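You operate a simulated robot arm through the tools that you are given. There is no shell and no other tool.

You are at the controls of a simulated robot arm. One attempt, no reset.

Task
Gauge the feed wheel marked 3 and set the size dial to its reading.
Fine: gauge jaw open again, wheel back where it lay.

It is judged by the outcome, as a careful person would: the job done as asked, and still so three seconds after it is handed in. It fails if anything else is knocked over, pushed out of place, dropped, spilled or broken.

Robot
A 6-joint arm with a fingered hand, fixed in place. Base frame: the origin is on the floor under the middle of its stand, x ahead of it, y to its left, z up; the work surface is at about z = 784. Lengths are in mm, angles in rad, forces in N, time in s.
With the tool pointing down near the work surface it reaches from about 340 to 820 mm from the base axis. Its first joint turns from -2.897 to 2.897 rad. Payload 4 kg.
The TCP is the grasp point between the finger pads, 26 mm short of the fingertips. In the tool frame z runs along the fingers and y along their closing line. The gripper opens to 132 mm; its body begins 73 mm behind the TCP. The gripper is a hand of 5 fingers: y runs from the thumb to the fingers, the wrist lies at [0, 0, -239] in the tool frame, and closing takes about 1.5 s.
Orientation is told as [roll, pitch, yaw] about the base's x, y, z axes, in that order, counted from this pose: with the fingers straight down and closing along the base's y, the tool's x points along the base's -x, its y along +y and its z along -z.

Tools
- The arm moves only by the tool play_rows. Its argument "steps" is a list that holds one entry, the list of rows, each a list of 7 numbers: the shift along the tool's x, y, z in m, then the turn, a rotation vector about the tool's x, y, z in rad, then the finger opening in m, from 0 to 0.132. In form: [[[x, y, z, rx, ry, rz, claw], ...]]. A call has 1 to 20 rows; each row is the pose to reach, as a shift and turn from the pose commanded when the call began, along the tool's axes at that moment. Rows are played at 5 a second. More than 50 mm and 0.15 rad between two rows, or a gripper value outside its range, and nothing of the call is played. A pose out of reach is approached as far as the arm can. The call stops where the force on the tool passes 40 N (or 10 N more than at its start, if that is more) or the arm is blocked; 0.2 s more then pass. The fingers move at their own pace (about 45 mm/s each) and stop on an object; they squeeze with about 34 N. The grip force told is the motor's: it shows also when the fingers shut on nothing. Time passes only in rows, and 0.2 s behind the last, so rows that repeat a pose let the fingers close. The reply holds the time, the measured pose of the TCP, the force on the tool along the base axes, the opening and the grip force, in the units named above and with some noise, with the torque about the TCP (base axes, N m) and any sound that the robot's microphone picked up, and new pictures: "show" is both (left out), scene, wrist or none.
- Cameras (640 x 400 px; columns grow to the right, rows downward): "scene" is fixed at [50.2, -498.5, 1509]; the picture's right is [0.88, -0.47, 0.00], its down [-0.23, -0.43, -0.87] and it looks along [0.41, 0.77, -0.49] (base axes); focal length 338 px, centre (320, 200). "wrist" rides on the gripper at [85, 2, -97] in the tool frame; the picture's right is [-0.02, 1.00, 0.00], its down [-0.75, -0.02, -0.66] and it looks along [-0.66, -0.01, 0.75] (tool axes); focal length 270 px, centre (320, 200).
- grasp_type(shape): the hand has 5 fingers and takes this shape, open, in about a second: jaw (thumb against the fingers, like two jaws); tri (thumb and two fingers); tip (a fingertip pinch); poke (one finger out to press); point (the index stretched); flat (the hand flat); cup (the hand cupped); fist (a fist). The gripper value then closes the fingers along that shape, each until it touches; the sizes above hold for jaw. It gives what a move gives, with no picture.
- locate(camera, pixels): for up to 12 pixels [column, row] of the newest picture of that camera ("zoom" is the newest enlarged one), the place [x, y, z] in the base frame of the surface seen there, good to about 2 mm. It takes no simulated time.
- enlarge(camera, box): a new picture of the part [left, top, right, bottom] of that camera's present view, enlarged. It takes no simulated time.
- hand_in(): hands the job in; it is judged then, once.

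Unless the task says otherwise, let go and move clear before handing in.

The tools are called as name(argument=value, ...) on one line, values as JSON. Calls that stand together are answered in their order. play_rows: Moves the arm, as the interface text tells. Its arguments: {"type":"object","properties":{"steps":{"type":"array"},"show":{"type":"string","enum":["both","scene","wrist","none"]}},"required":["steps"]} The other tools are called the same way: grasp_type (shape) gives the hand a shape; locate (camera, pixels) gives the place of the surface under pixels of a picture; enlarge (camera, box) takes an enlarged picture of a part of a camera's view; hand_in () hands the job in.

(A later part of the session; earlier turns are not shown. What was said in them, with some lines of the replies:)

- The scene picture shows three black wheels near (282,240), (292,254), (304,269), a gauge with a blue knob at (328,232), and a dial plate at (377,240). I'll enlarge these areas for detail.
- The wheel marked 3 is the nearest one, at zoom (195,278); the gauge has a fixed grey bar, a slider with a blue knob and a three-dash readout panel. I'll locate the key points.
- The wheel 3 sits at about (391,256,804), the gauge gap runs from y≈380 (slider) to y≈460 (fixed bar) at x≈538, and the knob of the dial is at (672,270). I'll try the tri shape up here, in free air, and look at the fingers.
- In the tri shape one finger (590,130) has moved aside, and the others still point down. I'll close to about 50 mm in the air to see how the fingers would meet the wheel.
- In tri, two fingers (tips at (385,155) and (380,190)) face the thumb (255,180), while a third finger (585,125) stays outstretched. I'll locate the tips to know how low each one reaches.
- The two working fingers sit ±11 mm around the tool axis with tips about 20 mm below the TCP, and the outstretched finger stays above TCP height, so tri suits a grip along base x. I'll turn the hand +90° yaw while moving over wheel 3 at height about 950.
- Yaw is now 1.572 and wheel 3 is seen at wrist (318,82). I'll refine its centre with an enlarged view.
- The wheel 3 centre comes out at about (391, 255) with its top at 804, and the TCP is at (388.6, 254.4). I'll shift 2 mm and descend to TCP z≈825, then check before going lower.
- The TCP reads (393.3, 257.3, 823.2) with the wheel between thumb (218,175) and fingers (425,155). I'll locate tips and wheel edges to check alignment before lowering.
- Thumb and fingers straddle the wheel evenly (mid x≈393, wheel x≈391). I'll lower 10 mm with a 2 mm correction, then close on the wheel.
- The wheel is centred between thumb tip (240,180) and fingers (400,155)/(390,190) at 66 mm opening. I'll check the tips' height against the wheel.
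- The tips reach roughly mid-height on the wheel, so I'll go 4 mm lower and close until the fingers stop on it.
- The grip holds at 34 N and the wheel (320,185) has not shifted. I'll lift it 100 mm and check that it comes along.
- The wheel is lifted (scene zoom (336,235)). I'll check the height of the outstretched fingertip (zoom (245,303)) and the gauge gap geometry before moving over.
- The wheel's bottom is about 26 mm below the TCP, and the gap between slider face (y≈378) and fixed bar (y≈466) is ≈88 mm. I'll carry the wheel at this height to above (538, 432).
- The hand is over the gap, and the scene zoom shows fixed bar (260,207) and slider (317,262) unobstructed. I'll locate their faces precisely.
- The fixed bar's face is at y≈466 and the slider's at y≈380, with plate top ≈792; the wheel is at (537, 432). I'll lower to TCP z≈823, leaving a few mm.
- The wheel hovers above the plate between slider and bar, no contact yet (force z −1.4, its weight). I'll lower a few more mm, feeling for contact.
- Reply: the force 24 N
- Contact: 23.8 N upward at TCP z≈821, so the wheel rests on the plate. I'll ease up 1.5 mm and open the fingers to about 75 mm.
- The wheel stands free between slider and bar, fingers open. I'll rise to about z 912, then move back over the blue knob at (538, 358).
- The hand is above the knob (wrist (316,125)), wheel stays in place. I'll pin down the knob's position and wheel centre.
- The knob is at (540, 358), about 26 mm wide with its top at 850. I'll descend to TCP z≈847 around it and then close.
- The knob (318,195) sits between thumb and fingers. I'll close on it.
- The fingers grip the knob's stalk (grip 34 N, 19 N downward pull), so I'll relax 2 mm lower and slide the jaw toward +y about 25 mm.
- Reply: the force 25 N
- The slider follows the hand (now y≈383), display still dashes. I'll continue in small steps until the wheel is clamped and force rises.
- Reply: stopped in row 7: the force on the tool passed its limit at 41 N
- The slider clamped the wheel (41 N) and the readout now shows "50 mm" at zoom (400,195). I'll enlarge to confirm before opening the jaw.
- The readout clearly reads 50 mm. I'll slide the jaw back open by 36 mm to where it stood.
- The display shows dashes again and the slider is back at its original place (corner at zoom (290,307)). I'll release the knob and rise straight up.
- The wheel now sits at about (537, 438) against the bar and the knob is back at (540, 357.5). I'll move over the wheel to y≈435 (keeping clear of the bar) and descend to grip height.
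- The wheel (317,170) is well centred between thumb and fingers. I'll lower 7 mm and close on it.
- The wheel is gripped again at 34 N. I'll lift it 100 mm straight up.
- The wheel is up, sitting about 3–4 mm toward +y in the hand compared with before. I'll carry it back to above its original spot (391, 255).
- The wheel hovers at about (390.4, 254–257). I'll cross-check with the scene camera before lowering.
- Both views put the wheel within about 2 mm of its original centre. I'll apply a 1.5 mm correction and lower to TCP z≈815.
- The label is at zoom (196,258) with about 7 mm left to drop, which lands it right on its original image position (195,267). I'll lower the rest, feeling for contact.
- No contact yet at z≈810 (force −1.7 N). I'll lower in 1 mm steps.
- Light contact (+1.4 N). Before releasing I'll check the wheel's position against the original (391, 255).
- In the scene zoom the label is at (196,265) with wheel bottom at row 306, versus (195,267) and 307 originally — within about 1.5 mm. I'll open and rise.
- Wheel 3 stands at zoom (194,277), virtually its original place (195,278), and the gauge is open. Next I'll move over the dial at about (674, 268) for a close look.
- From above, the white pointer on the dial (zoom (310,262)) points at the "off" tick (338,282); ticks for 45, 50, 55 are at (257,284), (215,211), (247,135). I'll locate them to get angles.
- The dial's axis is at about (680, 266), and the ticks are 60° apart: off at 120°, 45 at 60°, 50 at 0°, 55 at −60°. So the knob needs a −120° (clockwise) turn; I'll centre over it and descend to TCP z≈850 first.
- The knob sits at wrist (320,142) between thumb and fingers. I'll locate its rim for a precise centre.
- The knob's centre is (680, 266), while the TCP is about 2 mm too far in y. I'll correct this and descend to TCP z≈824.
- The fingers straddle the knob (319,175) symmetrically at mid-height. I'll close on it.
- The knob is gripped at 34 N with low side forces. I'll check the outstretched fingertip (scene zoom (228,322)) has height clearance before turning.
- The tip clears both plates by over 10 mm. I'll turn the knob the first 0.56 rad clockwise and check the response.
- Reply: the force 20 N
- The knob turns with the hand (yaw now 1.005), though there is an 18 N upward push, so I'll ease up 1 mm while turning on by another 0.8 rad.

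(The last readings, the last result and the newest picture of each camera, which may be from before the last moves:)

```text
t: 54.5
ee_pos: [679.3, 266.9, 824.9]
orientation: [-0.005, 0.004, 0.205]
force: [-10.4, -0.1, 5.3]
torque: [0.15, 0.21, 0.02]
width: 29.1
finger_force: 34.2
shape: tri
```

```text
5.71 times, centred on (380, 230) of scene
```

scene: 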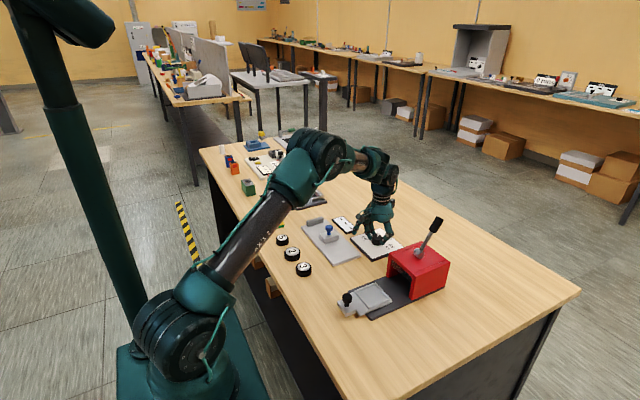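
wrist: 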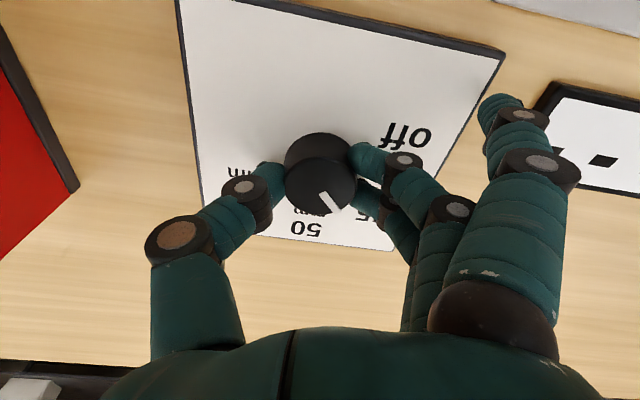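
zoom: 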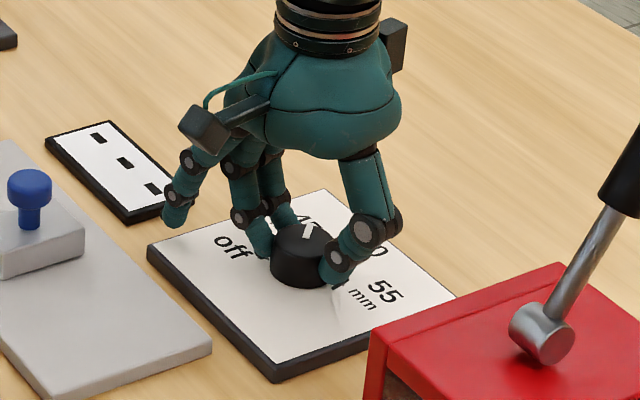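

The pointer keeps its place in the hand (no slip) and lies between 45 and 50; 1.36 rad done. I'll turn the remaining 0.735 rad.

play_rows(steps=[[[0, 0, 0, 0, 0, 0.1, 0.015], [0, 0, 0, 0, 0, 0.2, 0.015], [0, 0, 0, 0, 0, 0.3, 0.015], [0, 0, 0, 0, 0, 0.4, 0.015], [0, 0, 0, 0, 0, 0.5, 0.015], [0, 0, 0, 0, 0, 0.6, 0.015], [0, 0, 0, 0, 0, 0.68, 0.015], [0, 0, 0, 0, 0, 0.735, 0.015], [0, 0, 0, 0, 0, 0.735, 0.015]]])

enlarge(camera="wrist", box=[230, 100, 410, 230])

enlarge(camera="scene", box=[330, 195, 430, 265])

```text
t: 56.5
ee_pos: [679.8, 265.1, 824.0]
orientation: [-0.006, 0.001, -0.529]
force: [-8.4, 4.9, 4.6]
torque: [0.21, 0.14, -0.01]
width: 28.9
finger_force: 34.3
shape: tri
```

scene: 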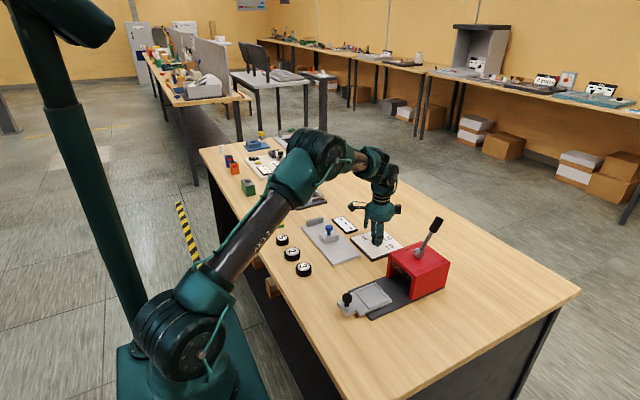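
wrist: 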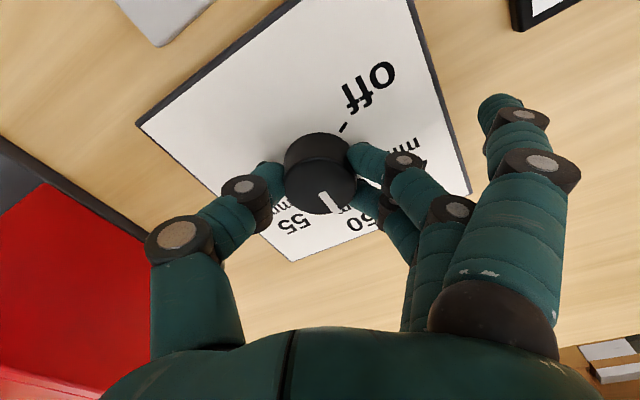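

```text
3.08 times, centred on (320, 165) of wrist
```

zoom: 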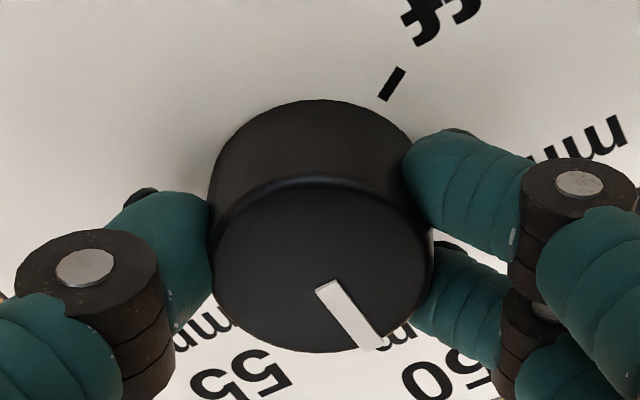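

```text
5.71 times, centred on (380, 230) of scene
```

zoom: 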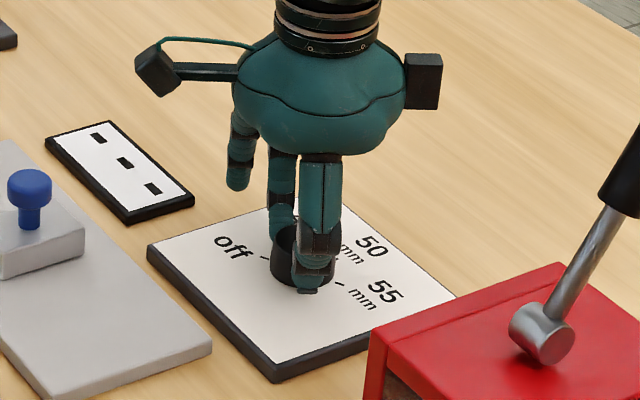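

The hand has turned 2.094 rad in total and the pointer stayed fixed in it. I'll open the fingers, rise, and check the pointer against the 50 tick.

play_rows(steps=[[[0, 0, 0, 0, 0, 0, 0.03], [0, 0, 0, 0, 0, 0, 0.045], [0, 0, 0, 0, 0, 0, 0.06], [0, 0, 0, 0, 0, 0, 0.075], [0, 0, 0, 0, 0, 0, 0.075], [0, 0, 0, 0, 0, 0, 0.075], [0, 0, -0.015, 0, 0, 0, 0.075], [0, 0, -0.04, 0, 0, 0, 0.075], [0, 0, -0.07, 0, 0, 0, 0.075], [0, 0, -0.1, 0, 0, 0, 0.075], [0, 0, -0.13, 0, 0, 0, 0.075], [0, 0, -0.13, 0, 0, 0, 0.075]]])

enlarge(camera="wrist", box=[230, 10, 410, 140])

enlarge(camera="scene", box=[345, 220, 415, 265])

```text
t: 59.1
ee_pos: [679.1, 267.0, 955.9]
orientation: [-0.005, 0.001, -0.528]
force: [-0.3, -0.2, 0.1]
torque: [-0.01, -0.02, -0.03]
width: 74.1
finger_force: 0.0
shape: tri
```

scene: 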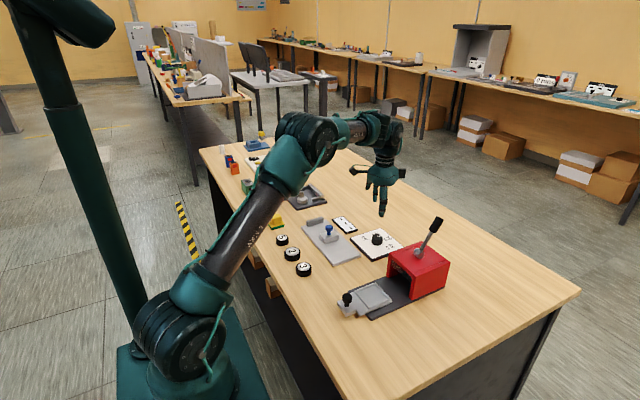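
wrist: 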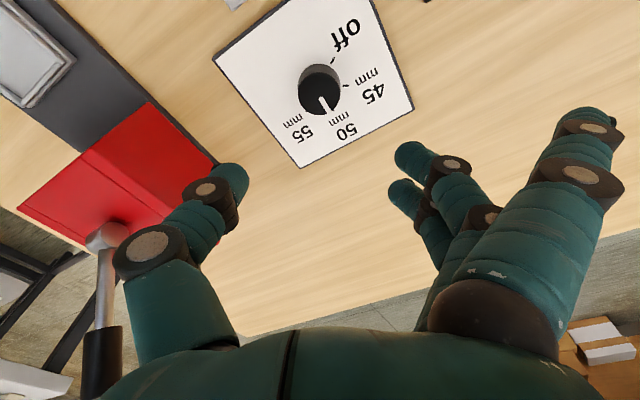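

```text
3.08 times, centred on (320, 75) of wrist
```

zoom: 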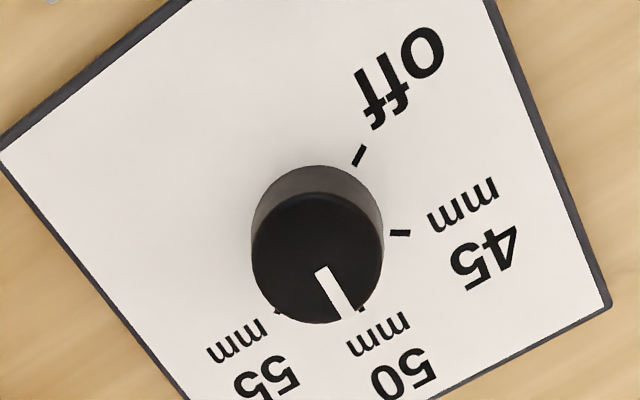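

```text
8.89 times, centred on (380, 242) of scene
```

zoom: 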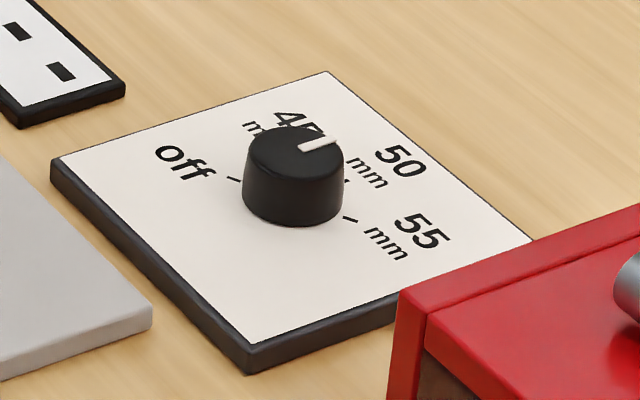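

The pointer now aims at 50: in the scene zoom it runs (302,150)→(337,138), toward "50". I'll verify its angle with located points and check the whole bench.

locate(camera="zoom", pixels=[[305, 149], [320, 144], [334, 139], [294, 152]])

enlarge(camera="wrist", box=[280, 50, 370, 130])

enlarge(camera="scene", box=[255, 200, 415, 300])

```text
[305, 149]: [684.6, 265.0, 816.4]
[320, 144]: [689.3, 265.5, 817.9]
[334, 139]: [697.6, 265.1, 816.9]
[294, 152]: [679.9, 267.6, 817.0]
```

```text
5.00 times, centred on (325, 90) of wrist
```

zoom: 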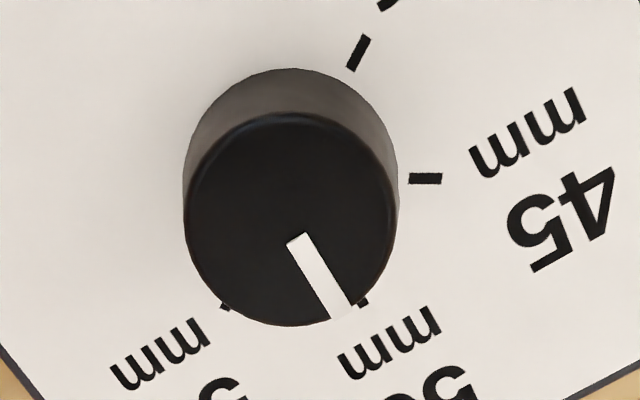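

```text
4.00 times, centred on (335, 250) of scene
```

zoom: 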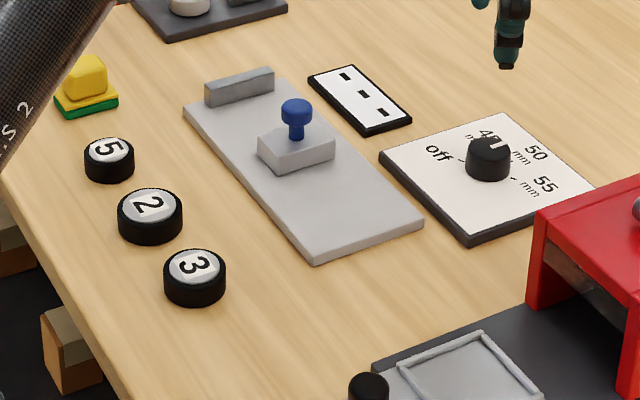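

The pointer runs along y≈265 from x 684.6 to 697.6, i.e. at 0°, right on the 50 tick; wheel 3, the slider and everything else look as at the start. I'll rise clear before handing in.

play_rows(steps=[[[0, 0, -0.03, 0, 0, 0, 0.075], [0, 0, -0.06, 0, 0, 0, 0.075], [0, 0, -0.09, 0, 0, 0, 0.075], [0, 0, -0.09, 0, 0, 0, 0.075], [0, 0, -0.09, 0, 0, 0, 0.075]]])

enlarge(camera="scene", box=[255, 200, 415, 300])

```text
t: 60.3
ee_pos: [682.3, 266.6, 1046.1]
orientation: [-0.005, 0.001, -0.529]
force: [-0.6, 0.6, 0.5]
torque: [-0.03, 0.01, 0.0]
width: 74.2
finger_force: 0.1
shape: tri
```

scene: 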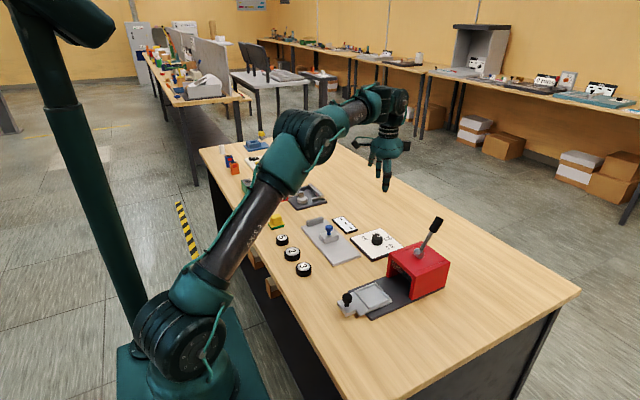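
wrist: 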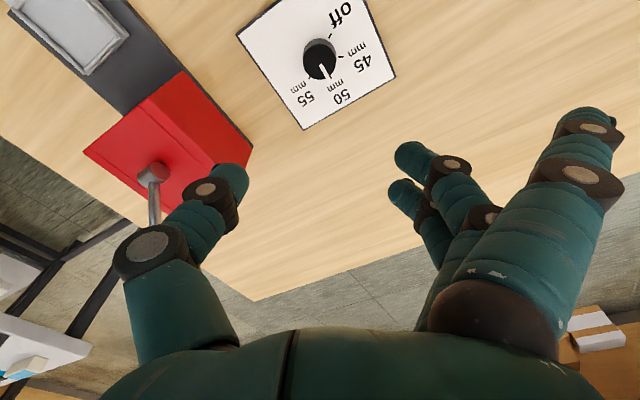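

```text
4.00 times, centred on (335, 250) of scene
```

zoom: 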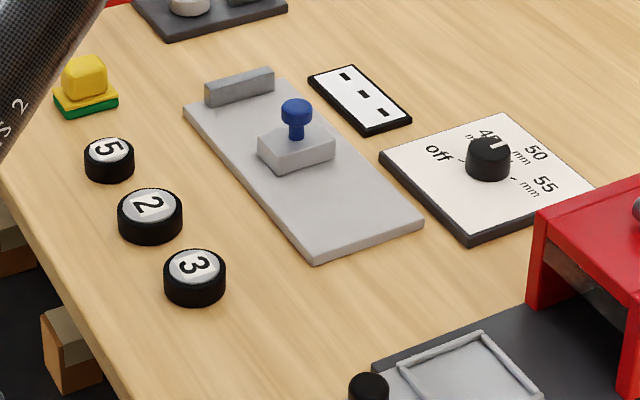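

The hand is clear, the dial points at 50 mm (wrist (322,68)), the gauge jaw is open and wheel 3 lies at its original spot (zoom (194,277)). Handing in.

hand_in()

```text
The job is handed in.
```

The size dial is set to 50 mm, which is what the gauge read for feed wheel 3.

- **Dial:** it started at "off". I turned it clockwise to the 50 mark, and the pointer measures within about 1° of it.
- **Gauge:** the slider is back at its starting position and the readout shows dashes again.
- **Wheel 3:** it is back where it lay, within about 2 mm by the camera readings.

Nothing else looked moved in the last pictures, and the hand was clear of the bench when I handed the job in. The hand-in reply only confirmed receipt, so I don't have the judged result.
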